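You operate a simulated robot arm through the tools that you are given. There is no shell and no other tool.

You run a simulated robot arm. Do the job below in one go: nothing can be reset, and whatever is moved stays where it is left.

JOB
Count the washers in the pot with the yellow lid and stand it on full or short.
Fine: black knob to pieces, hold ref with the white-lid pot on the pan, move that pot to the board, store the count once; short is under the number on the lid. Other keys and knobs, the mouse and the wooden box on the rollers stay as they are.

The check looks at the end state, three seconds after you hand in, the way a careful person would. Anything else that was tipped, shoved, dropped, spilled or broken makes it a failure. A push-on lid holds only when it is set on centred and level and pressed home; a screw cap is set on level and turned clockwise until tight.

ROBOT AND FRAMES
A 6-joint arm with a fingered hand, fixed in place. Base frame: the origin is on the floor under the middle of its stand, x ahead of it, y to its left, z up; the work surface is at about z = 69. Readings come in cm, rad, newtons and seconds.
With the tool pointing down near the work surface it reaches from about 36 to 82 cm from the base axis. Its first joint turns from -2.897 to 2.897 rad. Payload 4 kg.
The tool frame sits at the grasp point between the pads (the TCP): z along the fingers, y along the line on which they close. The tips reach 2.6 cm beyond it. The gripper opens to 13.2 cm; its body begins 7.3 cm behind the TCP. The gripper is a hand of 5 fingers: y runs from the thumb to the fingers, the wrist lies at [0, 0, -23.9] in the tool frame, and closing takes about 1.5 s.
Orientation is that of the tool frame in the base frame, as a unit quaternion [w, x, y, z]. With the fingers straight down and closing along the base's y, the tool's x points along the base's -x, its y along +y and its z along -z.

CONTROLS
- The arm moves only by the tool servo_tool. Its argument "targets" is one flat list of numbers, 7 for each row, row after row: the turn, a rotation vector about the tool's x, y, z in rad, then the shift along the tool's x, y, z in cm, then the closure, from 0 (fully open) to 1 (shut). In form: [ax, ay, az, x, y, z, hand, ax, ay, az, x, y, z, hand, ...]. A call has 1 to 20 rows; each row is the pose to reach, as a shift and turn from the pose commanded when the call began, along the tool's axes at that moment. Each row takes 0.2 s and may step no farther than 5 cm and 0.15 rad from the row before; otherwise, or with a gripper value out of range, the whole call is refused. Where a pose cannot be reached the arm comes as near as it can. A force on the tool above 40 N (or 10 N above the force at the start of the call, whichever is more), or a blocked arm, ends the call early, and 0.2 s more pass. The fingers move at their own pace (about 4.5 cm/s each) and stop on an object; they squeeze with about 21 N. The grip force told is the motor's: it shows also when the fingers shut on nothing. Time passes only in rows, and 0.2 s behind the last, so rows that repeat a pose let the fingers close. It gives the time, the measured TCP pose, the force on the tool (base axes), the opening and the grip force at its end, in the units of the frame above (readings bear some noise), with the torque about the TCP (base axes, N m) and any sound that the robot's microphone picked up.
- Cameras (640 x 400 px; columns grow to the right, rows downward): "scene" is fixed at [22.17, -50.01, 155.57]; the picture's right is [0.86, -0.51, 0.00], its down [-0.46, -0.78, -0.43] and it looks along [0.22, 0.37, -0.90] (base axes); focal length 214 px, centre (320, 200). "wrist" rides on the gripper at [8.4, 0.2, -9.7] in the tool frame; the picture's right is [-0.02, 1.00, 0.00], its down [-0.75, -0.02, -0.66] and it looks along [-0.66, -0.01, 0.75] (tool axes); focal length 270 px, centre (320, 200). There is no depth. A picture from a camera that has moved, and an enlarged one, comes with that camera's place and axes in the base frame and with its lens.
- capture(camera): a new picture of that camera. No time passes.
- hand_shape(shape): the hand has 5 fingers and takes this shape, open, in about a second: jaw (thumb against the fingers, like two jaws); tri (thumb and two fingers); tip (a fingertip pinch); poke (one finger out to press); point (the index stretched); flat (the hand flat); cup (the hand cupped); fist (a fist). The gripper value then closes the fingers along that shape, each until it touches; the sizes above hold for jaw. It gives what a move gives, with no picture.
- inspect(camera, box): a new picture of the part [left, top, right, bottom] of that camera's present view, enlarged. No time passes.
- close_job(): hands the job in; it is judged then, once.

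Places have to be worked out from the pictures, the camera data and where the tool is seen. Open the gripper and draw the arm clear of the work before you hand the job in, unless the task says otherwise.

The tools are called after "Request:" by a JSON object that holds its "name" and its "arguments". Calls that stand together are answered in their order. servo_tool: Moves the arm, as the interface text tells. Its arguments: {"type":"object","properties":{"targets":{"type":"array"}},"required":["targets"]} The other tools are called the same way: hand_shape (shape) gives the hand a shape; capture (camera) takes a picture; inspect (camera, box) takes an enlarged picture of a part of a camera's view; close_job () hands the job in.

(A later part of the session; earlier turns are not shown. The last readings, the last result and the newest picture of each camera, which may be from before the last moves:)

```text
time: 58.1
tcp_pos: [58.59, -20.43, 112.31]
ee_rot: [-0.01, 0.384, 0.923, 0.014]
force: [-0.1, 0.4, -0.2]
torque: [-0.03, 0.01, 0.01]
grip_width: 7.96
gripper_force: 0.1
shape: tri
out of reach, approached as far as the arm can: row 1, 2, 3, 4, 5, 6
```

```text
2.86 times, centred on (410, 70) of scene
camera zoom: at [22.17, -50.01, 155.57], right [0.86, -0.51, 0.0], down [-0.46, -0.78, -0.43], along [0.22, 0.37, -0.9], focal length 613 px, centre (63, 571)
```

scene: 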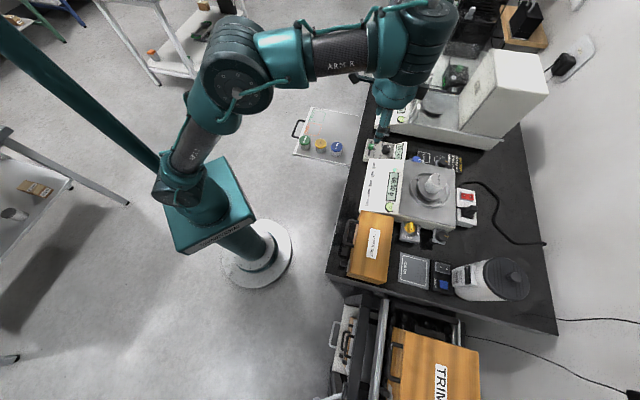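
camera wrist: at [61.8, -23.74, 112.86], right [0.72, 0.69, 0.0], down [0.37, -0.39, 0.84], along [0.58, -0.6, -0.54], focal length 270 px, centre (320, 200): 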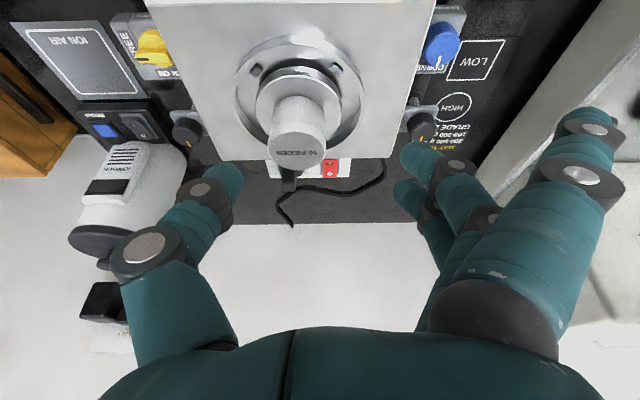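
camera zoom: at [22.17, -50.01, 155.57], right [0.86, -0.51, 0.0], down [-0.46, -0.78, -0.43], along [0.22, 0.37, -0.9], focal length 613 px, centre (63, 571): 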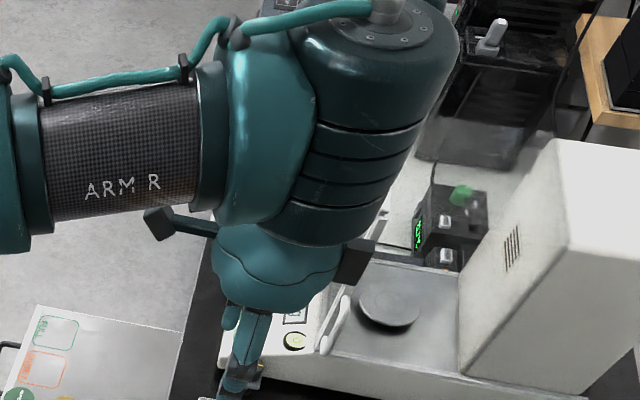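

The wrist centre is 23.9 cm behind the TCP and the elbow was bent upward in the good poses. I now tilt at this well-bent pose without translating, to see whether the tilt alone is accepted.

Request:
{"name": "servo_tool", "arguments": {"targets": [0, -0.05, 0, 0, 0, 0, 0.4, 0, -0.1, 0, 0, 0, 0, 0.4, 0, -0.15, 0, 0, 0, 0, 0.4, 0, -0.2, 0, 0, 0, 0, 0.4, 0, -0.25, 0, 0, 0, 0, 0.4, 0, -0.25, 0, 0, 0, 0, 0.4]}}

Request:
{"name": "capture", "arguments": {"camera": "scene"}}

```text
time: 59.5
tcp_pos: [62.98, -23.55, 117.69]
ee_rot: [0.113, 0.379, 0.917, -0.049]
force: [0.9, 0.3, -0.2]
torque: [0.01, 0.0, 0.01]
grip_width: 7.95
gripper_force: 0.0
shape: tri
out of reach, approached as far as the arm can: row 1, 2, 3, 4, 5, 6
```

```text
taken
```

scene: 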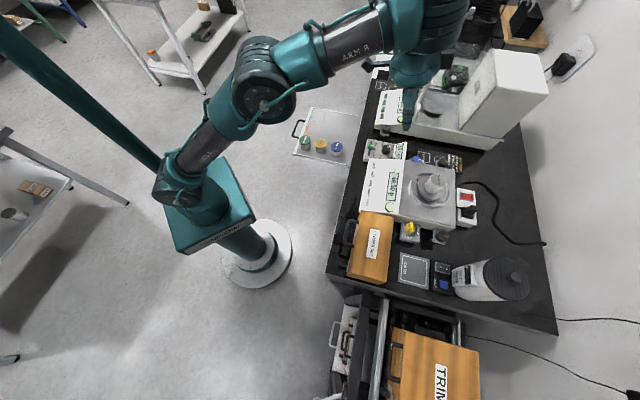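

Even a pure tilt is refused here, so a wrist joint seems to be at a stop (possibly changed branch at the straight pose). I go back, untilting, to the region that worked before, (54, -18, 106), and check that it is reached cleanly.

Request:
{"name": "servo_tool", "arguments": {"targets": [0, 0.042, 0, 2.14, -0.41, 1.47, 0.4, 0, 0.084, 0, 4.28, -0.82, 2.94, 0.4, 0, 0.126, 0, 6.42, -1.23, 4.4, 0.4, 0, 0.168, 0, 8.56, -1.64, 5.87, 0.4, 0, 0.21, 0, 10.7, -2.05, 7.34, 0.4, 0, 0.25, 0, 12.83, -2.47, 8.8, 0.4, 0, 0.25, 0, 12.83, -2.47, 8.8, 0.4, 0, 0.25, 0, 12.83, -2.47, 8.8, 0.4]}}

Request:
{"name": "inspect", "arguments": {"camera": "scene", "box": [140, 0, 480, 220]}}

```text
time: 61.3
tcp_pos: [58.77, -19.52, 111.83]
ee_rot: [-0.002, 0.383, 0.924, 0.0]
force: [0.6, 0.7, 0.0]
torque: [0.01, -0.01, 0.0]
grip_width: 7.99
gripper_force: 0.0
shape: tri
out of reach, approached as far as the arm can: row 1, 2, 3, 4, 5, 6, 7, 8
```

```text
1.82 times, centred on (310, 110) of scene
camera zoom: at [22.17, -50.01, 155.57], right [0.86, -0.51, 0.0], down [-0.46, -0.78, -0.43], along [0.22, 0.37, -0.9], focal length 390 px, centre (338, 364)
```

zoom: 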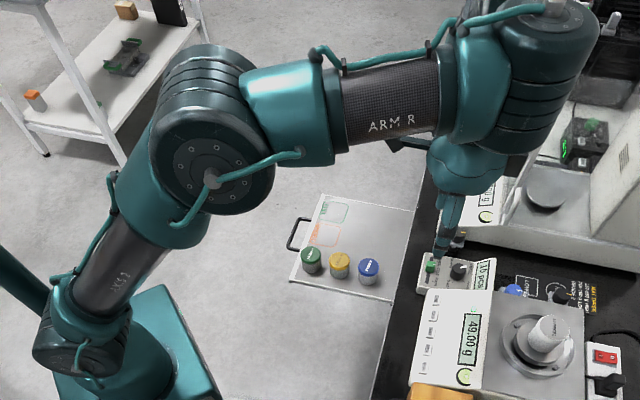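

The arm now cannot get back to where it was before, so its wrist has changed configuration. I move up toward the starting region, where the wrist should be free, to see whether it recovers.

Request:
{"name": "servo_tool", "arguments": {"targets": [0, 0, -0.1, 1.7, 1.0, -1.1, 0.4, 0, 0, -0.2, 3.4, 2.0, -2.2, 0.4, 0, 0, -0.3, 5.1, 3.0, -3.3, 0.4, 0, 0, -0.4, 6.8, 4.0, -4.4, 0.4, 0, 0, -0.5, 8.5, 5.0, -5.5, 0.4, 0, 0, -0.6, 10.2, 6.0, -6.6, 0.4, 0, 0, -0.7, 11.5, 7.0, -7.0, 0.4, 0, 0, -0.785, 12, 8.0, -7.0, 0.4]}}

Request:
{"name": "capture", "arguments": {"camera": "scene"}}

```text
time: 63.1
tcp_pos: [55.96, -5.33, 119.09]
ee_rot: [0.0, 0.0, 1.0, -0.001]
force: [-0.8, -1.1, 0.3]
torque: [-0.01, 0.0, 0.01]
grip_width: 7.94
gripper_force: 0.0
shape: tri
```

```text
taken
```

scene: 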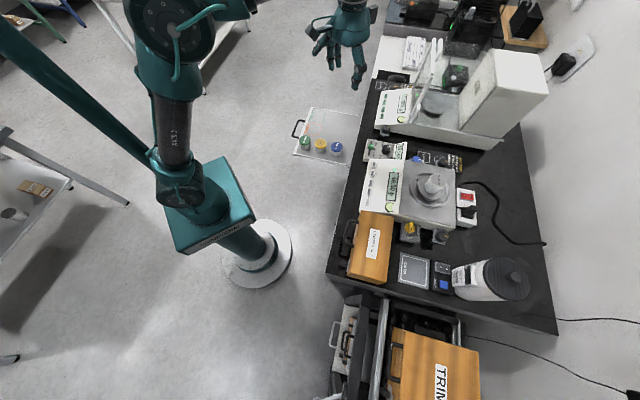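

That pose was reached cleanly, and the elbow looks as at the start. I go to (54, -18, 106) at yaw -45° again to see whether the old configuration is back.

Request:
{"name": "servo_tool", "arguments": {"targets": [0, 0, 0.131, 0.33, -2.12, 2.17, 0.4, 0, 0, 0.262, 0.67, -4.23, 4.33, 0.4, 0, 0, 0.393, 1.0, -6.35, 6.5, 0.4, 0, 0, 0.523, 1.33, -8.47, 8.67, 0.4, 0, 0, 0.654, 1.67, -10.6, 10.8, 0.4, 0, 0, 0.785, 2, -12.7, 13.0, 0.4, 0, 0, 0.785, 2, -12.7, 13.0, 0.4]}}

Request:
{"name": "inspect", "arguments": {"camera": "scene", "box": [60, 0, 480, 260]}}

```text
time: 64.7
tcp_pos: [59.13, -19.56, 111.67]
ee_rot: [-0.002, 0.384, 0.923, 0.0]
force: [-0.6, 0.0, 0.0]
torque: [-0.02, -0.01, -0.01]
grip_width: 7.95
gripper_force: 0.1
shape: tri
out of reach, approached as far as the arm can: row 2, 3, 4, 5, 6, 7
```

```text
1.52 times, centred on (270, 130) of scene
camera zoom: at [22.17, -50.01, 155.57], right [0.86, -0.51, 0.0], down [-0.46, -0.78, -0.43], along [0.22, 0.37, -0.9], focal length 327 px, centre (396, 307)
```

zoom: 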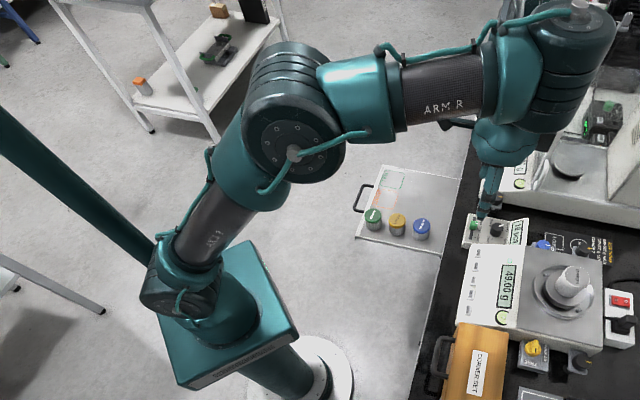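

The arm stops at the same point, as if the last wrist joint were at its stop for negative yaw. The opposite yaw (+135°) gives the same closing line, so I test it: first turn to +45° here, high above everything.

Request:
{"name": "servo_tool", "arguments": {"targets": [0, 0, -0.14, 0.4, 0.9, -0.4, 0.4, 0, 0, -0.28, 0.8, 1.8, -0.8, 0.4, 0, 0, -0.42, 1.2, 2.7, -1.2, 0.4, 0, 0, -0.56, 1.6, 3.6, -1.6, 0.4, 0, 0, -0.7, 2.0, 4.5, -2.0, 0.4, 0, 0, -0.84, 2.4, 4.5, -2.4, 0.4, 0, 0, -0.98, 2.8, 4.5, -2.8, 0.4, 0, 0, -1.12, 3.0, 4.5, -3.2, 0.4, 0, 0, -1.26, 3.0, 4.5, -3.6, 0.4, 0, 0, -1.4, 3.0, 4.5, -3.6, 0.4, 0, 0, -1.54, 3.0, 4.5, -3.6, 0.4]}}

Request:
{"name": "inspect", "arguments": {"camera": "scene", "box": [60, 0, 480, 260]}}

```text
time: 67.1
tcp_pos: [59.96, -14.25, 115.06]
ee_rot: [0.0, -0.369, 0.929, -0.001]
force: [0.0, 0.3, 0.1]
torque: [0.0, 0.01, 0.0]
grip_width: 7.96
gripper_force: 0.0
shape: tri
```

```text
1.52 times, centred on (270, 130) of scene
camera zoom: at [22.17, -50.01, 155.57], right [0.86, -0.51, 0.0], down [-0.46, -0.78, -0.43], along [0.22, 0.37, -0.9], focal length 327 px, centre (396, 307)
```

zoom: 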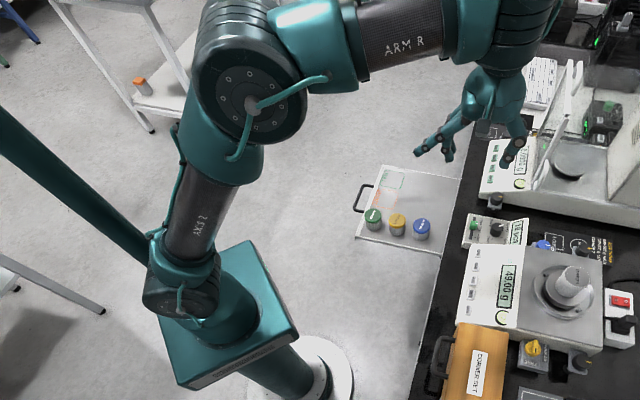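

At yaw +43° the elbow is free again, which confirms it: the roll joint was at its stop. I carry on to yaw +135° (same closing line, thumb on the far side).

Request:
{"name": "servo_tool", "arguments": {"targets": [0, 0, -0.14, 0, 0, 0, 0.4, 0, 0, -0.28, 0, 0, 0, 0.4, 0, 0, -0.42, 0, 0, 0, 0.4, 0, 0, -0.56, 0, 0, 0, 0.4, 0, 0, -0.7, 0, 0, 0, 0.4, 0, 0, -0.84, 0, 0, 0, 0.4, 0, 0, -0.98, 0, 0, 0, 0.4, 0, 0, -1.12, 0, 0, 0, 0.4, 0, 0, -1.26, 0, 0, 0, 0.4, 0, 0, -1.4, 0, 0, 0, 0.4, 0, 0, -1.54, 0, 0, 0, 0.4, 0, 0, -1.6, 0, 0, 0, 0.4]}}

Request:
{"name": "capture", "arguments": {"camera": "wrist"}}

Request:
{"name": "capture", "arguments": {"camera": "scene"}}

```text
time: 69.7
tcp_pos: [59.53, -13.92, 114.36]
ee_rot: [0.001, 0.924, -0.383, 0.004]
force: [-0.7, -0.3, 0.0]
torque: [0.02, 0.04, 0.0]
grip_width: 7.95
gripper_force: 0.0
shape: tri
out of reach, approached as far as the arm can: row 11, 12
```

```text
taken
camera wrist: at [65.26, -20.03, 124.0], right [-0.72, -0.69, 0.0], down [-0.52, 0.55, 0.65], along [-0.45, 0.47, -0.76], focal length 270 px, centre (320, 200)
```

wrist: 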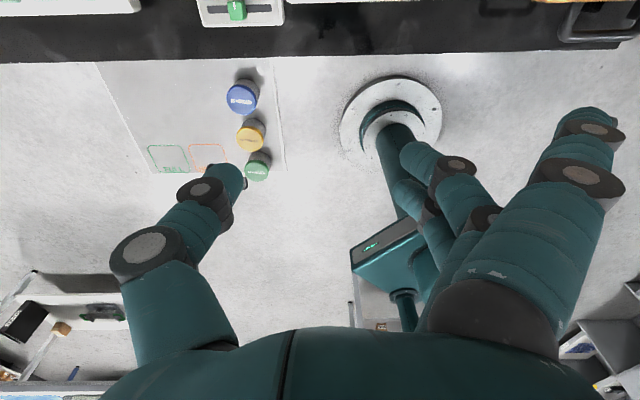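

```text
taken
```

scene: 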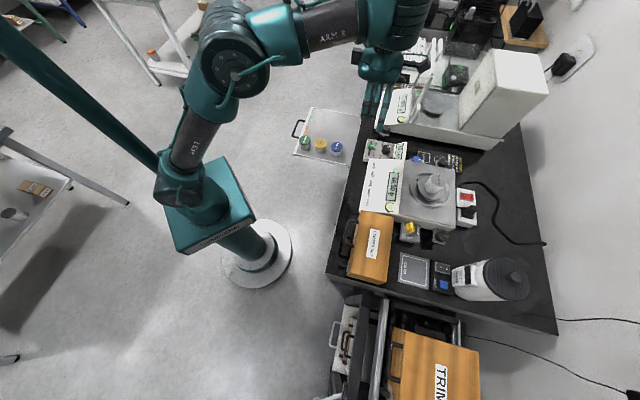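

Yaw +131° is the other stop, so this configuration has a limited turn range. I go back to the exact starting pose (52.3, 15.7, 118.6, yaw 0) and compare the arm picture with the first one.

Request:
{"name": "servo_tool", "arguments": {"targets": [0, 0, 0.139, -1.53, -0.93, -0.25, 0.4, 0, 0, 0.278, -3.06, -1.86, -0.5, 0.4, 0, 0, 0.417, -4.59, -2.79, -0.74, 0.4, 0, 0, 0.556, -6.12, -3.72, -1.0, 0.4, 0, 0, 0.695, -7.65, -4.65, -1.24, 0.4, 0, 0, 0.834, -9.18, -5.58, -1.5, 0.4, 0, 0, 0.973, -10.7, -6.5, -1.74, 0.4, 0, 0, 1.112, -12.24, -7.44, -2.0, 0.4, 0, 0, 1.25, -13.77, -8.37, -2.2, 0.4, 0, 0, 1.39, -15.3, -9.3, -2.5, 0.4, 0, 0, 1.53, -16.83, -10.2, -2.7, 0.4, 0, 0, 1.668, -18.36, -11.15, -3.0, 0.4, 0, 0, 1.807, -19.9, -12.1, -3.2, 0.4, 0, 0, 1.946, -21.4, -13.0, -3.5, 0.4, 0, 0, 2.085, -22.95, -13.95, -3.7, 0.4, 0, 0, 2.224, -24.5, -14.9, -4.0, 0.4, 0, 0, 2.36, -26.0, -15.8, -4.2, 0.4]}}

Request:
{"name": "capture", "arguments": {"camera": "scene"}}

```text
time: 73.3
tcp_pos: [52.45, 15.54, 118.77]
ee_rot: [0.0, 0.005, 1.0, -0.001]
force: [0.3, 0.0, 0.9]
torque: [0.02, 0.03, 0.01]
grip_width: 7.95
gripper_force: 0.0
shape: tri
```

```text
taken
```

scene: 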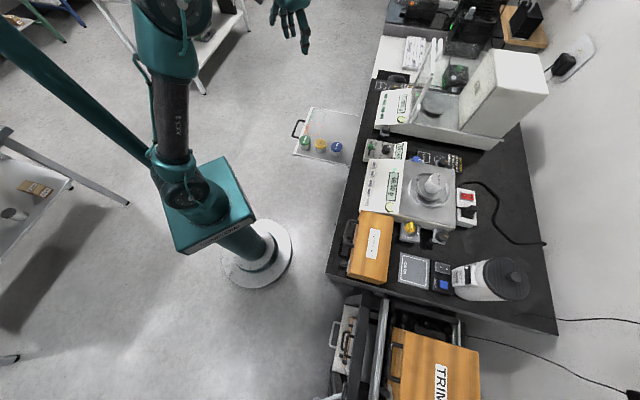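

Now I understand: the elbow can sit left or right of the arm's line, and the two configurations meet only when the arm is fully straight. At the limit the elbow fell to the right side, which restricts yaw to about -10…+130°. To get it back I stretch out here in free space, turn the yaw strongly negative while straight, and retreat.

Request:
{"name": "servo_tool", "arguments": {"targets": [0, 0, 0.02, -3.0, -1.6, 0.5, 0.4, 0, 0, 0.04, -6.0, -3.2, 1.0, 0.4, 0, 0, 0.06, -9.0, -4.8, 1.4, 0.4, 0, 0, 0.08, -12.0, -6.4, 1.9, 0.4, 0, 0, 0.1, -15.0, -8.0, 2.4, 0.4, 0, 0, 0.12, -17.5, -9.5, 2.8, 0.4, 0, 0, 0.12, -17.5, -9.5, 2.8, 0.4]}}

Request:
{"name": "capture", "arguments": {"camera": "scene"}}

```text
time: 74.9
tcp_pos: [69.84, 5.96, 115.74]
ee_rot: [0.001, 0.063, 0.998, 0.0]
force: [-0.7, 1.0, -1.1]
torque: [0.01, 0.03, -0.02]
grip_width: 7.94
gripper_force: 0.2
shape: tri
```

```text
taken
```

scene: 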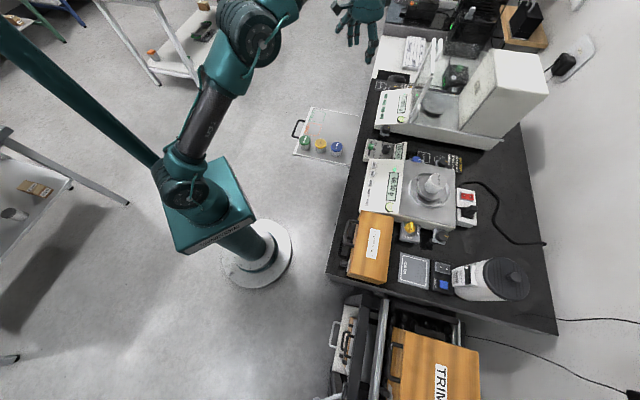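

Reached without complaint; still a little slack. I go 5 cm further out to straighten fully, and turn the yaw negative there.

Request:
{"name": "servo_tool", "arguments": {"targets": [0, 0, 0.1, -2.5, 0, 0, 0.4, 0, 0, 0.2, -5.0, 0, 0, 0.4, 0, 0, 0.34, -5.0, 0, 0, 0.4, 0, 0, 0.48, -5.0, 0, 0, 0.4, 0, 0, 0.62, -5.0, 0, 0, 0.4, 0, 0, 0.76, -5.0, 0, 0, 0.4, 0, 0, 0.9, -5.0, 0, 0, 0.4, 0, 0, 0.9, -5.0, 0, 0, 0.4]}}

Request:
{"name": "capture", "arguments": {"camera": "scene"}}

```text
time: 76.7
tcp_pos: [72.8, 5.34, 114.8]
ee_rot: [0.0, 0.492, 0.871, 0.0]
force: [-0.3, -0.2, -0.1]
torque: [0.03, 0.02, 0.0]
grip_width: 7.97
gripper_force: 0.1
shape: tri
out of reach, approached as far as the arm can: row 2, 3, 4, 5, 6, 7, 8
```

```text
taken
```

scene: 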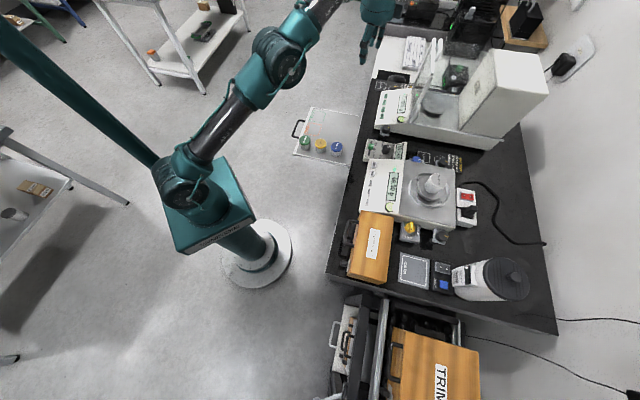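

The arm is straight with yaw -59° now. I retreat keeping the yaw, and see whether it is accepted (elbow on the left side).

Request:
{"name": "servo_tool", "arguments": {"targets": [0, 0, 0, 0.17, -2.2, 0.5, 0.4, 0, 0, 0, 0.35, -4.5, 1.0, 0.4, 0, 0, 0, 0.52, -6.7, 1.5, 0.4, 0, 0, 0, 0.7, -9.0, 2.0, 0.4, 0, 0, 0, 0.87, -11.2, 2.5, 0.4, 0, 0, 0, 1.04, -13.4, 3.0, 0.4, 0, 0, 0, 1.04, -13.4, 3.0, 0.4]}}

Request:
{"name": "capture", "arguments": {"camera": "scene"}}

```text
time: 78.3
tcp_pos: [60.84, -0.65, 111.78]
ee_rot: [0.0, 0.491, 0.871, 0.0]
force: [0.1, 0.2, 0.6]
torque: [0.0, 0.02, 0.0]
grip_width: 7.97
gripper_force: 0.1
shape: tri
```

```text
taken
```

scene: 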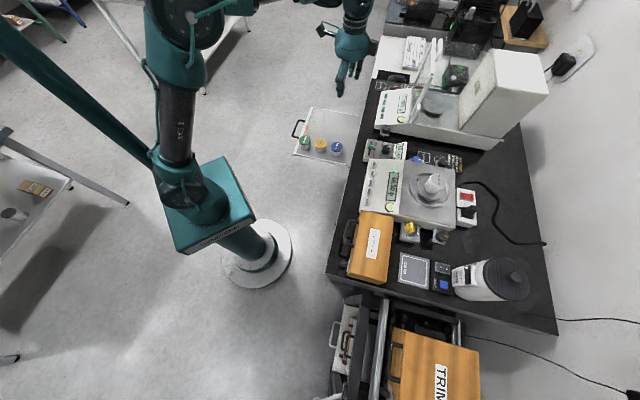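

No complaint: the elbow is back on the left side. Now I go to (62, -20, 106) at yaw -45°, upright, and then tilt there with the elbow well bent.

Request:
{"name": "servo_tool", "arguments": {"targets": [0, 0, -0.04, -2.87, -1.5, 0.97, 0.4, 0, 0, -0.08, -5.73, -2.99, 1.93, 0.4, 0, 0, -0.12, -8.6, -4.5, 2.9, 0.4, 0, 0, -0.16, -11.5, -5.98, 3.87, 0.4, 0, 0, -0.2, -14.3, -7.5, 4.83, 0.4, 0, 0, -0.243, -17.2, -8.97, 5.8, 0.4, 0, 0, -0.243, -17.2, -8.97, 5.8, 0.4]}}

Request:
{"name": "servo_tool", "arguments": {"targets": [0, -0.05, 0, 0, 0, 0, 0.4, 0, -0.1, 0, 0, 0, 0, 0.4, 0, -0.15, 0, 0, 0, 0, 0.4, 0, -0.2, 0, 0, 0, 0, 0.4, 0, -0.25, 0, 0, 0, 0, 0.4, 0, -0.25, 0, 0, 0, 0, 0.4]}}

Request:
{"name": "capture", "arguments": {"camera": "wrist"}}

Request:
{"name": "capture", "arguments": {"camera": "scene"}}

```text
time: 79.9
tcp_pos: [62.22, -20.22, 106.03]
ee_rot: [0.001, 0.381, 0.925, 0.0]
force: [0.7, -0.9, -0.2]
torque: [0.0, 0.01, 0.0]
grip_width: 7.97
gripper_force: 0.1
shape: tri
```

```text
time: 81.3
tcp_pos: [62.17, -20.0, 106.06]
ee_rot: [0.116, 0.378, 0.917, -0.048]
force: [0.0, 0.7, 0.0]
torque: [0.01, -0.02, -0.01]
grip_width: 7.94
gripper_force: 0.0
shape: tri
```

```text
taken
camera wrist: at [54.63, -12.48, 113.33], right [0.72, 0.69, 0.01], down [0.39, -0.41, 0.82], along [0.57, -0.59, -0.57], focal length 270 px, centre (320, 200)
```

wrist: 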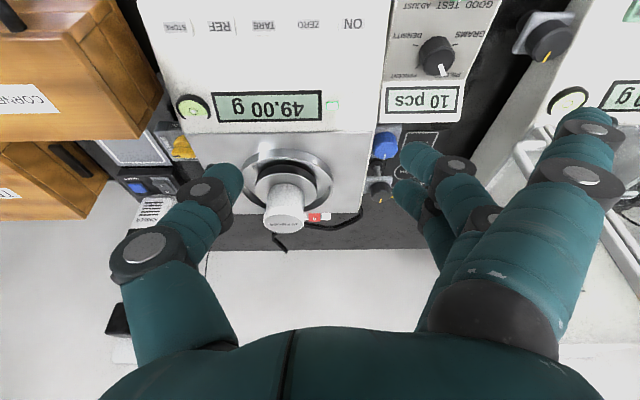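

```text
taken
```

scene: 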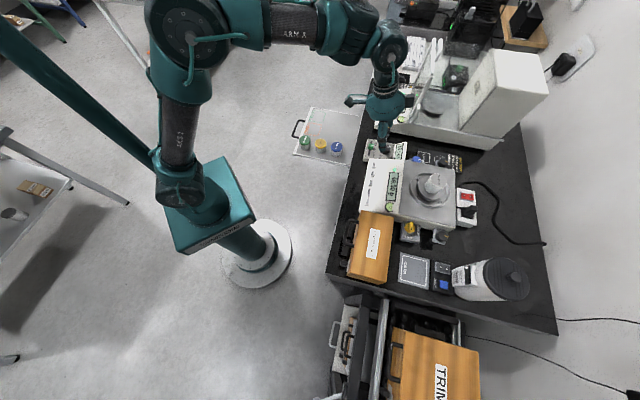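

The tilt is accepted here. I move out level toward the pot in a modest step to (70, -34.5, 103) and check for any limit.

Request:
{"name": "servo_tool", "arguments": {"targets": [0, 0, 0, -2.9, -0.95, 1.36, 0.4, 0, 0, 0, -5.8, -1.9, 2.72, 0.4, 0, 0, 0, -8.7, -2.85, 4.08, 0.4, 0, 0, 0, -11.6, -3.8, 5.44, 0.4, 0, 0, 0, -14.5, -4.74, 6.8, 0.4, 0, 0, 0, -14.5, -4.74, 6.8, 0.4]}}

Request:
{"name": "capture", "arguments": {"camera": "wrist"}}

Request:
{"name": "inspect", "arguments": {"camera": "wrist", "box": [240, 60, 420, 220]}}

```text
time: 82.7
tcp_pos: [69.78, -34.47, 103.18]
ee_rot: [0.116, 0.379, 0.917, -0.048]
force: [-0.1, 0.1, -0.5]
torque: [-0.03, 0.03, -0.02]
grip_width: 7.95
gripper_force: 0.0
shape: tri
```

```text
taken
camera wrist: at [62.42, -26.89, 110.41], right [0.72, 0.69, 0.01], down [0.39, -0.41, 0.82], along [0.57, -0.59, -0.57], focal length 270 px, centre (320, 200)
```

wrist: 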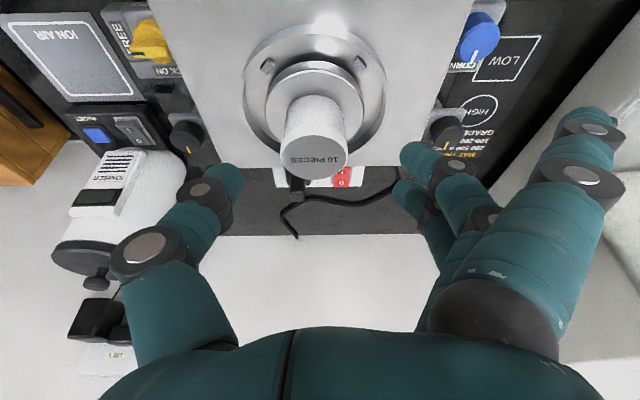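

```text
2.50 times, centred on (330, 140) of wrist
camera zoom: at [62.42, -26.89, 110.41], right [0.72, 0.69, 0.01], down [0.39, -0.41, 0.82], along [0.57, -0.59, -0.57], focal length 676 px, centre (295, 350)
```

zoom: 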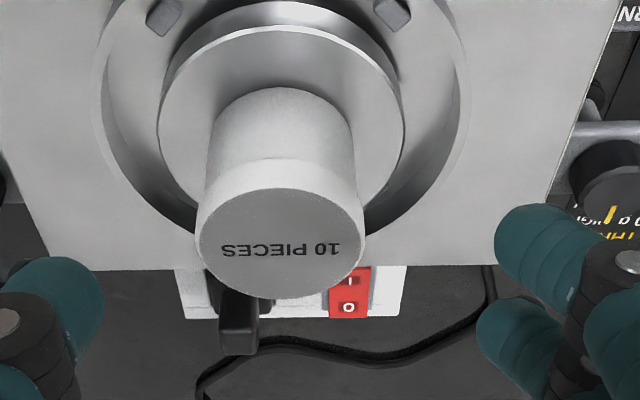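

No limit reported. The pot re-measures at (73.5, -38.85), lid top 95.0, pan 90.15. I go to the approach point and then slide down along the tool axis with the fingers open around it.

Request:
{"name": "servo_tool", "arguments": {"targets": [0, 0, 0, -1.6, -0.24, 2.33, 0.4, 0, 0, 0, -3.19, -0.47, 4.66, 0.4, 0, 0, 0, -3.19, -0.47, 4.66, 0.4]}}

Request:
{"name": "capture", "arguments": {"camera": "wrist"}}

Request:
{"name": "inspect", "arguments": {"camera": "scene", "box": [380, 130, 480, 230]}}

```text
time: 83.5
tcp_pos: [72.43, -37.87, 99.37]
ee_rot: [0.115, 0.378, 0.917, -0.047]
force: [0.0, -1.1, -0.5]
torque: [0.02, 0.0, -0.01]
grip_width: 7.97
gripper_force: 0.2
shape: tri
```

```text
taken
camera wrist: at [64.99, -30.3, 106.71], right [0.72, 0.69, 0.01], down [0.39, -0.41, 0.82], along [0.57, -0.59, -0.57], focal length 270 px, centre (320, 200)
```

wrist: 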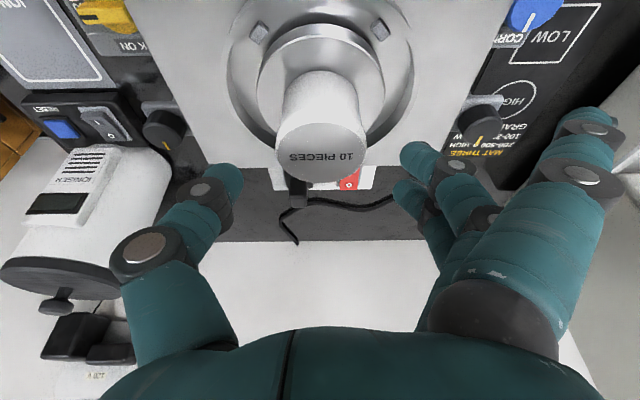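

```text
4.00 times, centred on (430, 180) of scene
camera zoom: at [22.17, -50.01, 155.57], right [0.86, -0.51, 0.0], down [-0.46, -0.78, -0.43], along [0.22, 0.37, -0.9], focal length 858 px, centre (-120, 280)
```

zoom: 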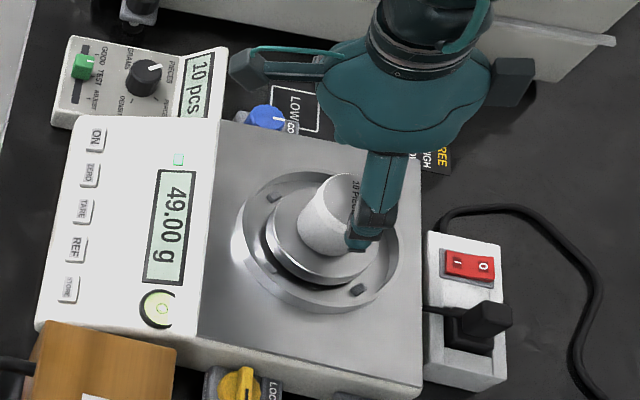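

The pot is centred between thumb and fingers. I descend 5.9 cm along the tool axis.

Request:
{"name": "servo_tool", "arguments": {"targets": [0, 0, 0, 0, 0, 1.5, 0.4, 0, 0, 0, 0, 0, 3.0, 0.4, 0, 0, 0, 0, 0, 4.5, 0.4, 0, 0, 0, 0, 0, 5.9, 0.4, 0, 0, 0, 0, 0, 5.9, 0.4]}}

Request:
{"name": "capture", "arguments": {"camera": "wrist"}}

Request:
{"name": "inspect", "arguments": {"camera": "scene", "box": [380, 130, 480, 230]}}

```text
time: 84.7
tcp_pos: [73.74, -38.93, 93.76]
ee_rot: [0.116, 0.379, 0.917, -0.048]
force: [0.5, 0.4, 0.6]
torque: [0.02, -0.02, -0.02]
grip_width: 7.98
gripper_force: 0.1
shape: tri
```

```text
taken
camera wrist: at [66.13, -31.33, 100.93], right [0.72, 0.69, 0.01], down [0.39, -0.41, 0.82], along [0.57, -0.59, -0.57], focal length 270 px, centre (320, 200)
```

wrist: 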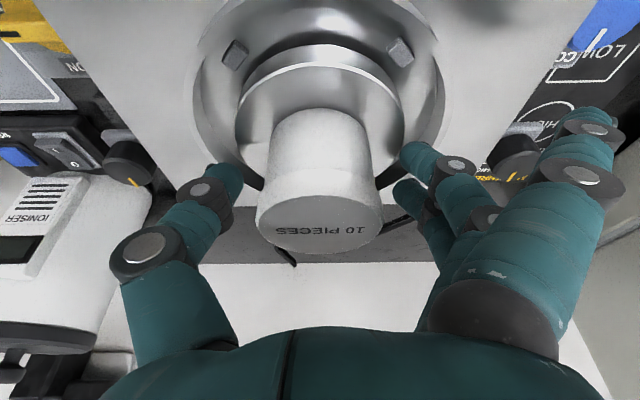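

```text
4.00 times, centred on (430, 180) of scene
camera zoom: at [22.17, -50.01, 155.57], right [0.86, -0.51, 0.0], down [-0.46, -0.78, -0.43], along [0.22, 0.37, -0.9], focal length 858 px, centre (-120, 280)
```

zoom: 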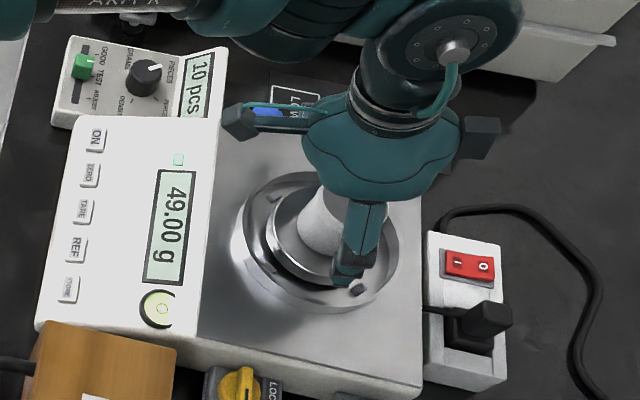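

Everything lines up: the pot's axis is at the pads. I close on it.

Request:
{"name": "servo_tool", "arguments": {"targets": [0, 0, 0, 0, 0, 0, 0.55, 0, 0, 0, 0, 0, 0, 0.65, 0, 0, 0, 0, 0, 0, 0.75, 0, 0, 0, 0, 0, 0, 0.85, 0, 0, 0, 0, 0, 0, 0.85, 0, 0, 0, 0, 0, 0, 0.85]}}

Request:
{"name": "capture", "arguments": {"camera": "wrist"}}

```text
time: 86.1
tcp_pos: [73.62, -38.95, 93.66]
ee_rot: [0.116, 0.379, 0.917, -0.048]
force: [0.5, -0.3, 0.0]
torque: [-0.01, 0.0, 0.02]
grip_width: 4.13
gripper_force: 20.8
shape: tri
```

```text
taken
camera wrist: at [66.13, -31.33, 100.93], right [0.72, 0.69, 0.01], down [0.39, -0.41, 0.82], along [0.57, -0.59, -0.57], focal length 270 px, centre (320, 200)
```

wrist: 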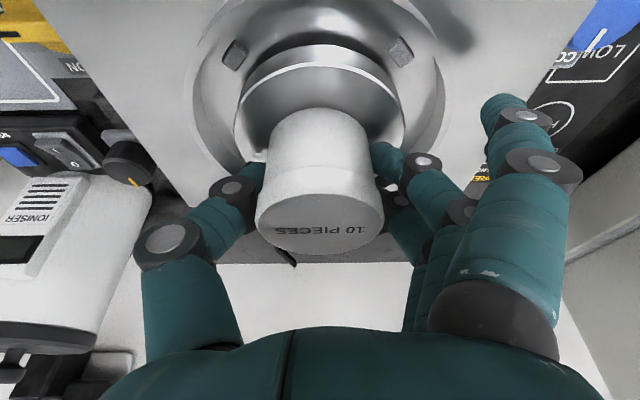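

Gripped below the lid with 20.8 N. I lift back along the same path.

Request:
{"name": "servo_tool", "arguments": {"targets": [0, 0, 0, -0.2, 0, -0.8, 0.85, 0, 0, 0, -0.2, 0, -2.2, 0.85, 0, 0, 0, -0.1, 0, -4.0, 0.85, 0, 0, 0, 0, 0, -6.0, 0.85, 0, 0, 0, 2.0, 0.3, -8.5, 0.85, 0, 0, 0, 2.0, 0.3, -8.5, 0.85]}}

Request:
{"name": "capture", "arguments": {"camera": "wrist"}}

Request:
{"name": "capture", "arguments": {"camera": "scene"}}

```text
time: 87.5
tcp_pos: [71.13, -35.65, 101.48]
ee_rot: [0.116, 0.379, 0.917, -0.048]
force: [-0.1, -0.2, -0.1]
torque: [0.03, 0.04, 0.01]
grip_width: 4.12
gripper_force: 20.8
shape: tri
```

```text
taken
camera wrist: at [63.59, -28.15, 108.7], right [0.72, 0.69, 0.01], down [0.39, -0.41, 0.82], along [0.57, -0.59, -0.57], focal length 270 px, centre (320, 200)
```

wrist: 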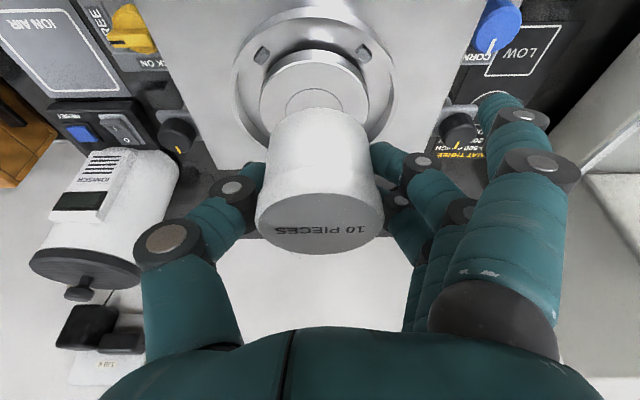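

```text
taken
```

scene: 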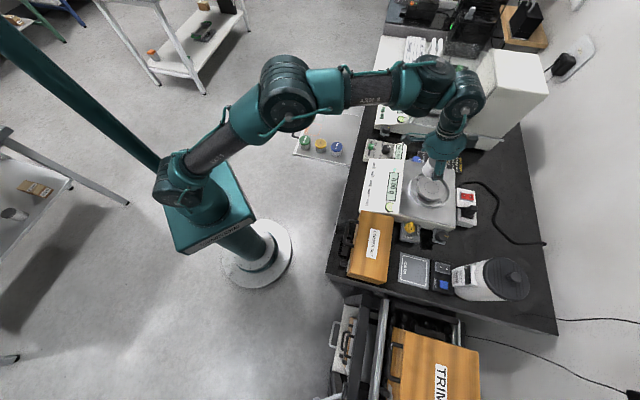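

The white pot is up and upright in the grip. I carry it back over the balance front to about (61, -18, 106).

Request:
{"name": "servo_tool", "arguments": {"targets": [0, 0, 0, 2.98, 0.89, -1.54, 0.85, 0, 0, 0, 5.97, 1.78, -3.07, 0.85, 0, 0, 0, 8.95, 2.67, -4.6, 0.85, 0, 0, 0, 11.9, 3.56, -6.15, 0.85, 0, 0, 0, 14.9, 4.45, -7.7, 0.85, 0, 0, 0, 17.9, 5.34, -9.22, 0.85]}}

Request:
{"name": "inspect", "arguments": {"camera": "scene", "box": [340, 100, 480, 240]}}

```text
time: 88.9
tcp_pos: [60.82, -18.01, 105.82]
ee_rot: [0.116, 0.379, 0.917, -0.048]
force: [0.0, 0.9, -1.9]
torque: [-0.01, -0.02, 0.02]
grip_width: 4.09
gripper_force: 20.1
shape: tri
```

```text
2.86 times, centred on (410, 170) of scene
camera zoom: at [22.17, -50.01, 155.57], right [0.86, -0.51, 0.0], down [-0.46, -0.78, -0.43], along [0.22, 0.37, -0.9], focal length 613 px, centre (63, 286)
```

zoom: 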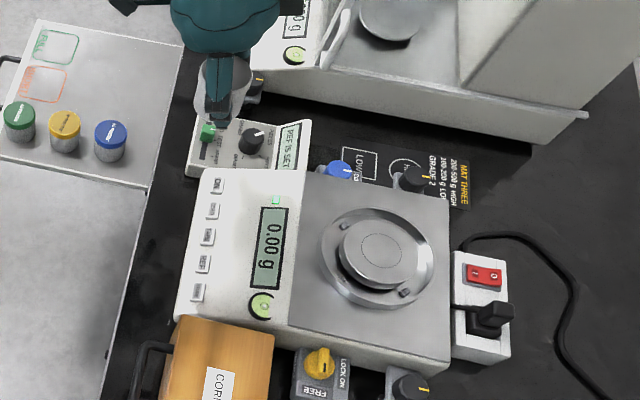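

The balance reads 0.00 g with the side display "REF IS SET". I carry the pot on toward the board, to about (58, 5, 104).

Request:
{"name": "servo_tool", "arguments": {"targets": [0, 0, 0, 3.02, 2.38, -0.46, 0.85, 0, 0, 0, 6.03, 4.76, -0.92, 0.85, 0, 0, 0, 9.05, 7.14, -1.38, 0.85, 0, 0, 0, 12.07, 9.52, -1.85, 0.85, 0, 0, 0, 15.1, 11.9, -2.3, 0.85, 0, 0, 0, 18.1, 14.28, -2.77, 0.85]}}

Request:
{"name": "capture", "arguments": {"camera": "wrist"}}

Request:
{"name": "inspect", "arguments": {"camera": "wrist", "box": [280, 0, 480, 140]}}

```text
time: 90.3
tcp_pos: [58.1, 4.7, 103.98]
ee_rot: [0.116, 0.379, 0.917, -0.048]
force: [0.2, 0.0, -0.4]
torque: [-0.02, 0.01, 0.02]
grip_width: 4.1
gripper_force: 21.0
shape: tri
```

```text
taken
camera wrist: at [50.69, 12.3, 111.29], right [0.72, 0.69, 0.01], down [0.39, -0.41, 0.82], along [0.57, -0.59, -0.57], focal length 270 px, centre (320, 200)
```

wrist: 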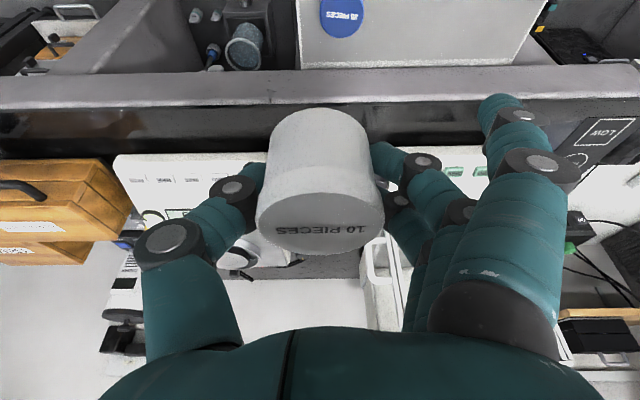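

```text
2.86 times, centred on (380, 70) of wrist
camera zoom: at [50.69, 12.3, 111.29], right [0.72, 0.69, 0.01], down [0.39, -0.41, 0.82], along [0.57, -0.59, -0.57], focal length 772 px, centre (149, 571)
```

zoom: 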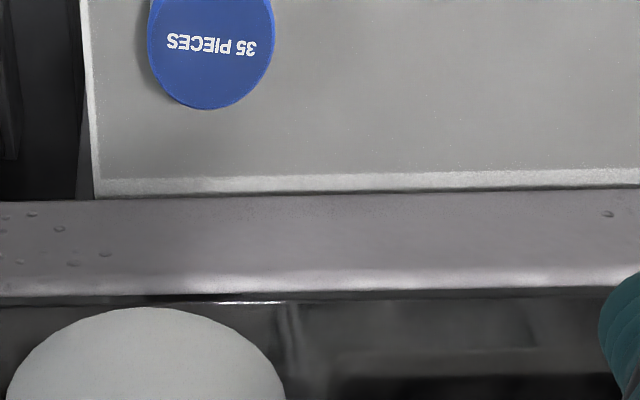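

The board spans about u 21.5–50, v 41.5–76 (bench-aligned axes) at z ≈ 69, with SHORT near (61.4, 23.5) and FULL near (68.3, 30.3). I carry the white pot above a free spot on it, (72.8, 17.7), clear of the squares and the other pots.

Request:
{"name": "servo_tool", "arguments": {"targets": [-0.006, 0, -0.024, 0.5, 2.8, 2.67, 0.85, -0.012, 0, -0.049, 1.0, 5.6, 5.34, 0.85, -0.018, 0, -0.073, 1.5, 8.4, 8.0, 0.85, -0.025, 0, -0.097, 2.0, 11.2, 10.7, 0.85, -0.031, 0, -0.121, 2.5, 14.0, 13.35, 0.85, -0.037, 0, -0.146, 3.0, 16.8, 16.0, 0.85, -0.043, 0, -0.17, 3.5, 19.58, 18.7, 0.85, -0.043, 0, -0.17, 3.5, 19.58, 18.7, 0.85]}}

Request:
{"name": "capture", "arguments": {"camera": "wrist"}}

Request:
{"name": "inspect", "arguments": {"camera": "scene", "box": [280, 60, 420, 180]}}

```text
time: 92.1
tcp_pos: [72.88, 17.85, 85.43]
ee_rot: [0.12, 0.297, 0.947, -0.037]
force: [-0.8, -0.7, -1.1]
torque: [0.01, -0.01, 0.0]
grip_width: 4.06
gripper_force: 20.6
shape: tri
```

```text
taken
camera wrist: at [64.22, 23.99, 92.62], right [0.59, 0.81, 0.0], down [0.46, -0.34, 0.82], along [0.67, -0.48, -0.57], focal length 270 px, centre (320, 200)
```

wrist: 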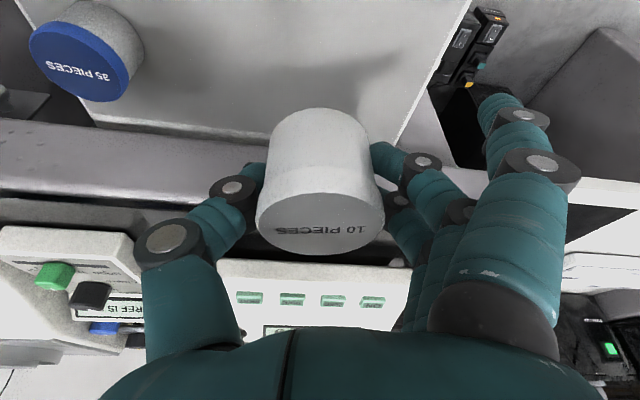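

```text
3.33 times, centred on (350, 120) of scene
camera zoom: at [22.17, -50.01, 155.57], right [0.86, -0.51, 0.0], down [-0.46, -0.78, -0.43], along [0.22, 0.37, -0.9], focal length 715 px, centre (220, 467)
```

zoom: 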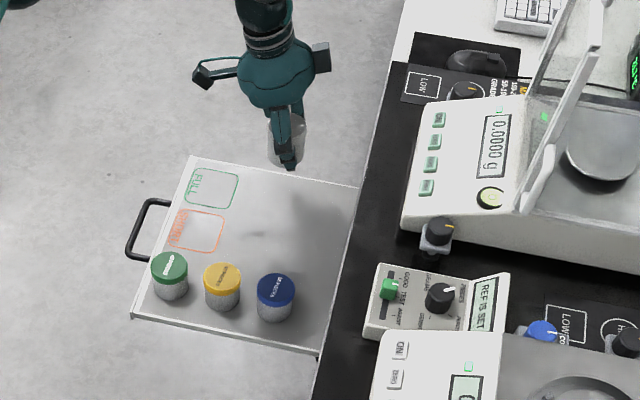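

The spot below is free. I lower straight down to just above the board.

Request:
{"name": "servo_tool", "arguments": {"targets": [0, 0, 0, 0.86, 0, 3.39, 0.85, 0, 0, 0, 1.73, 0, 6.78, 0.85, 0, 0, 0, 2.47, 0, 9.69, 0.85, 0, 0, 0, 2.84, 0, 11.15, 0.85, 0, 0, 0, 3.01, 0, 11.82, 0.85, 0, 0, 0, 3.01, 0, 11.82, 0.85]}}

Request:
{"name": "inspect", "arguments": {"camera": "scene", "box": [290, 80, 390, 170]}}

Request:
{"name": "capture", "arguments": {"camera": "wrist"}}

```text
time: 93.5
tcp_pos: [72.8, 17.66, 73.05]
ee_rot: [0.12, 0.296, 0.947, -0.037]
force: [0.0, -0.3, -0.2]
torque: [0.03, 0.01, 0.03]
grip_width: 4.07
gripper_force: 21.2
shape: tri
```

```text
4.44 times, centred on (340, 125) of scene
camera zoom: at [22.17, -50.01, 155.57], right [0.86, -0.51, 0.0], down [-0.46, -0.78, -0.43], along [0.22, 0.37, -0.9], focal length 953 px, centre (231, 533)
```

zoom: 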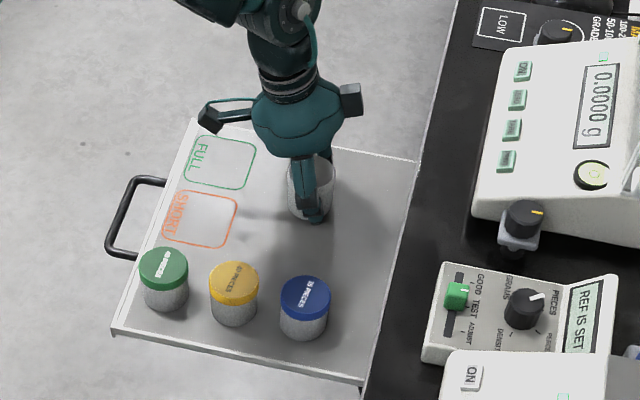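

```text
taken
camera wrist: at [64.15, 23.86, 80.29], right [0.59, 0.81, 0.0], down [0.46, -0.34, 0.82], along [0.67, -0.48, -0.57], focal length 270 px, centre (320, 200)
```

wrist: 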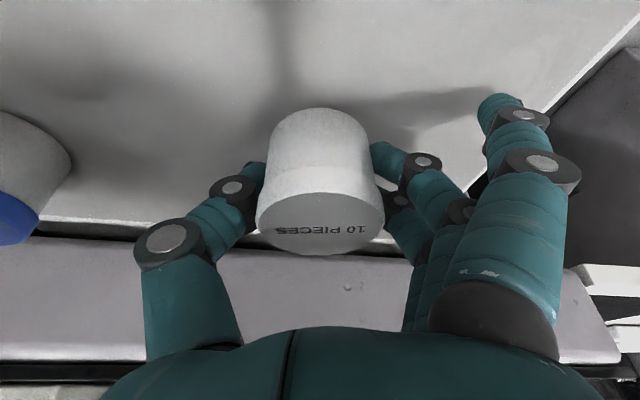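

The pot is just above the board. I lower in quarter-centimetre steps to feel the contact.

Request:
{"name": "servo_tool", "arguments": {"targets": [0, 0, 0, 0.05, 0, 0.194, 0.85, 0, 0, 0, 0.099, 0, 0.388, 0.85, 0, 0, 0, 0.136, 0, 0.533, 0.85]}}

```text
time: 94.3
tcp_pos: [72.73, 17.82, 72.41]
ee_rot: [0.12, 0.296, 0.947, -0.037]
force: [-0.8, 0.6, -0.9]
torque: [-0.03, 0.0, 0.0]
grip_width: 4.07
gripper_force: 20.5
shape: tri
```

No contact yet; a little further.

Request:
{"name": "servo_tool", "arguments": {"targets": [0, 0, 0, 0.037, 0, 0.145, 0.85, 0, 0, 0, 0.074, 0, 0.29, 0.85, 0, 0, 0, 0.099, 0, 0.388, 0.85]}}

Request:
{"name": "inspect", "arguments": {"camera": "wrist", "box": [220, 80, 420, 280]}}

```text
time: 95.1
tcp_pos: [72.86, 17.77, 72.11]
ee_rot: [0.121, 0.297, 0.946, -0.036]
force: [-2.4, -0.5, 16.9]
torque: [0.08, 0.02, 0.01]
grip_width: 4.08
gripper_force: 21.3
shape: tri
```

```text
2.00 times, centred on (320, 180) of wrist
camera zoom: at [64.12, 23.92, 79.36], right [0.59, 0.81, 0.01], down [0.45, -0.34, 0.83], along [0.67, -0.48, -0.56], focal length 541 px, centre (320, 240)
```

zoom: 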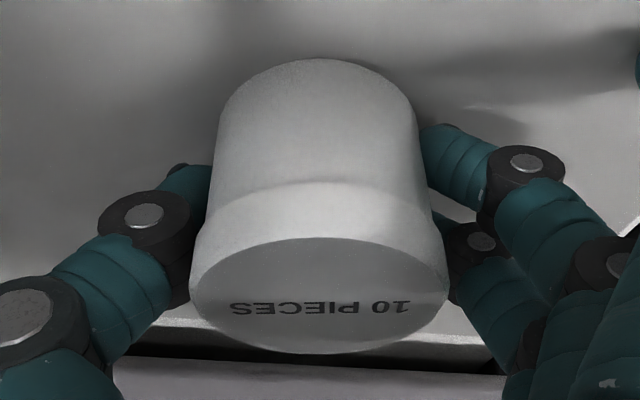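

Contact at 16.9 N: the pot stands on the board. I ease up 0.1 cm, open, and withdraw along the tool axis.

Request:
{"name": "servo_tool", "arguments": {"targets": [0, 0, 0, -0.03, 0, -0.12, 0.85, 0, 0, 0, -0.03, 0, -0.12, 0.7, 0, 0, 0, -0.03, 0, -0.12, 0.55, 0, 0, 0, -0.03, 0, -0.12, 0.4, 0, 0, 0, -0.03, 0, -0.12, 0.4, 0, 0, 0, -0.03, 0, -0.12, 0.4]}}

Request:
{"name": "capture", "arguments": {"camera": "wrist"}}

```text
time: 96.5
tcp_pos: [72.68, 17.72, 72.08]
ee_rot: [0.118, 0.297, 0.947, -0.038]
force: [0.6, 0.6, -0.2]
torque: [0.0, 0.0, -0.01]
grip_width: 7.86
gripper_force: 0.0
shape: tri
```

```text
taken
camera wrist: at [64.03, 23.92, 79.34], right [0.59, 0.81, 0.0], down [0.46, -0.34, 0.82], along [0.67, -0.48, -0.57], focal length 270 px, centre (320, 200)
```

wrist: 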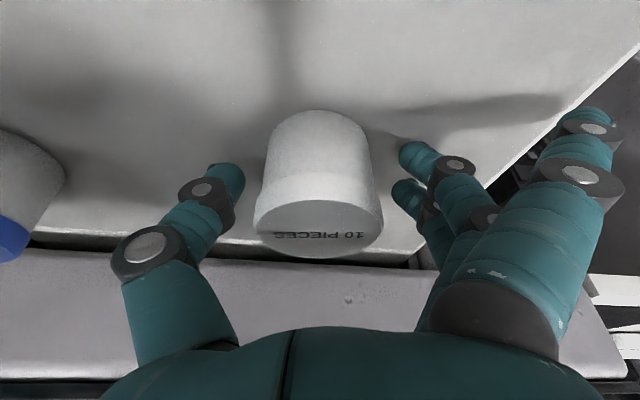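

The pot stands free. I withdraw along the tool axis and rise.

Request:
{"name": "servo_tool", "arguments": {"targets": [0, 0, 0, 0, 0, -1.5, 0.4, 0, 0, 0, 0, 0, -3.5, 0.4, 0, 0, 0, 0, 0, -6.5, 0.4, 0, 0, 0, 0, 0, -10, 0.4, 0, 0, 0, 0, 0, -14, 0.4, 0, 0, 0, 0, 0, -18, 0.4, 0, 0, 0, 0, 0, -18, 0.4]}}

Request:
{"name": "inspect", "arguments": {"camera": "scene", "box": [280, 80, 400, 180]}}

Request:
{"name": "capture", "arguments": {"camera": "wrist"}}

```text
time: 98.1
tcp_pos: [69.02, 20.19, 89.4]
ee_rot: [0.12, 0.297, 0.947, -0.038]
force: [0.0, -0.6, -0.1]
torque: [0.02, 0.05, 0.02]
grip_width: 7.86
gripper_force: 0.1
shape: tri
```

```text
4.00 times, centred on (340, 130) of scene
camera zoom: at [22.17, -50.01, 155.57], right [0.86, -0.51, 0.0], down [-0.46, -0.78, -0.43], along [0.22, 0.37, -0.9], focal length 858 px, centre (240, 480)
```

zoom: 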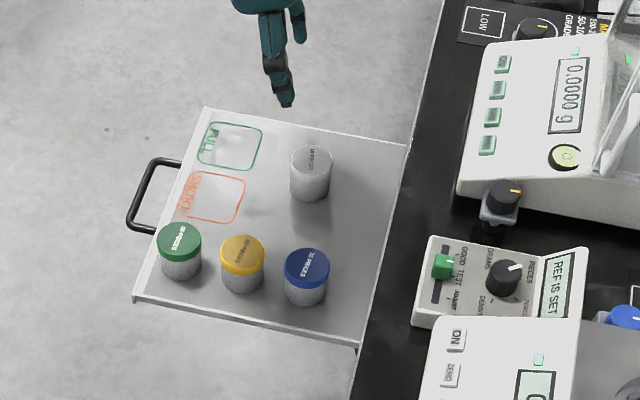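

```text
taken
camera wrist: at [60.33, 26.38, 96.7], right [0.59, 0.81, 0.0], down [0.46, -0.34, 0.82], along [0.67, -0.48, -0.57], focal length 270 px, centre (320, 200)
```

wrist: 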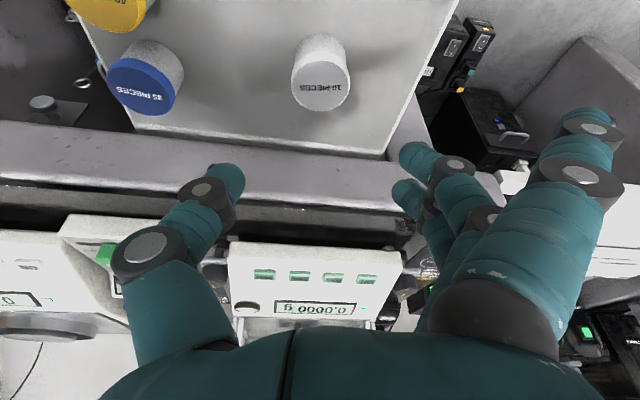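

The white pot stands on the board. Next the yellow pot: I go to a viewing point along its approach line (yaw -45°, same tilt), to measure its position with the wrist camera.

Request:
{"name": "servo_tool", "arguments": {"targets": [0.009, 0, 0.034, 1.49, -2.92, -0.42, 0.4, 0.017, 0, 0.068, 2.98, -5.84, -0.84, 0.4, 0.026, 0, 0.102, 4.47, -8.76, -1.26, 0.4, 0.034, 0, 0.136, 5.96, -11.7, -1.68, 0.4, 0.043, 0, 0.17, 7.45, -14.6, -2.1, 0.4, 0.043, 0, 0.17, 7.45, -14.6, -2.1, 0.4]}}

Request:
{"name": "capture", "arguments": {"camera": "wrist"}}

Request:
{"name": "inspect", "arguments": {"camera": "wrist", "box": [240, 40, 420, 220]}}

```text
time: 99.5
tcp_pos: [54.21, 12.77, 89.83]
ee_rot: [0.116, 0.379, 0.917, -0.047]
force: [-0.8, 0.4, -1.0]
torque: [0.02, 0.0, 0.0]
grip_width: 7.86
gripper_force: 0.1
shape: tri
```

```text
taken
camera wrist: at [46.78, 20.26, 97.08], right [0.72, 0.69, 0.01], down [0.39, -0.41, 0.82], along [0.57, -0.59, -0.57], focal length 270 px, centre (320, 200)
```

wrist: 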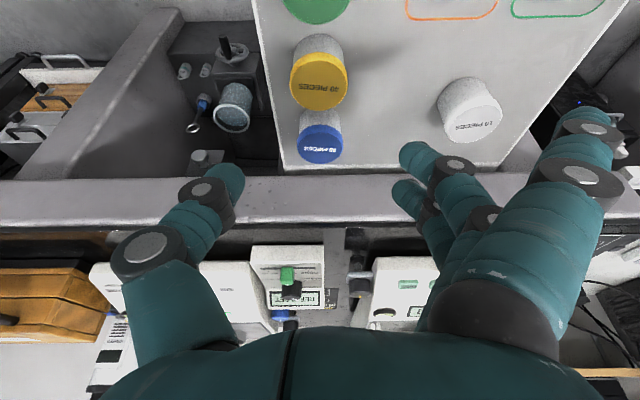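

```text
2.22 times, centred on (330, 130) of wrist
camera zoom: at [46.78, 20.26, 97.08], right [0.72, 0.69, 0.01], down [0.39, -0.41, 0.82], along [0.57, -0.59, -0.57], focal length 601 px, centre (298, 356)
```

zoom: 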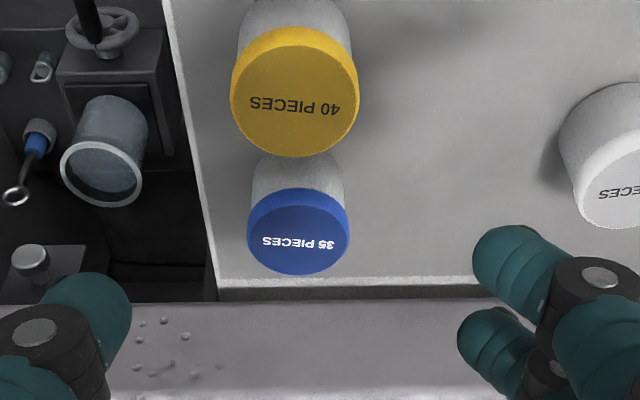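

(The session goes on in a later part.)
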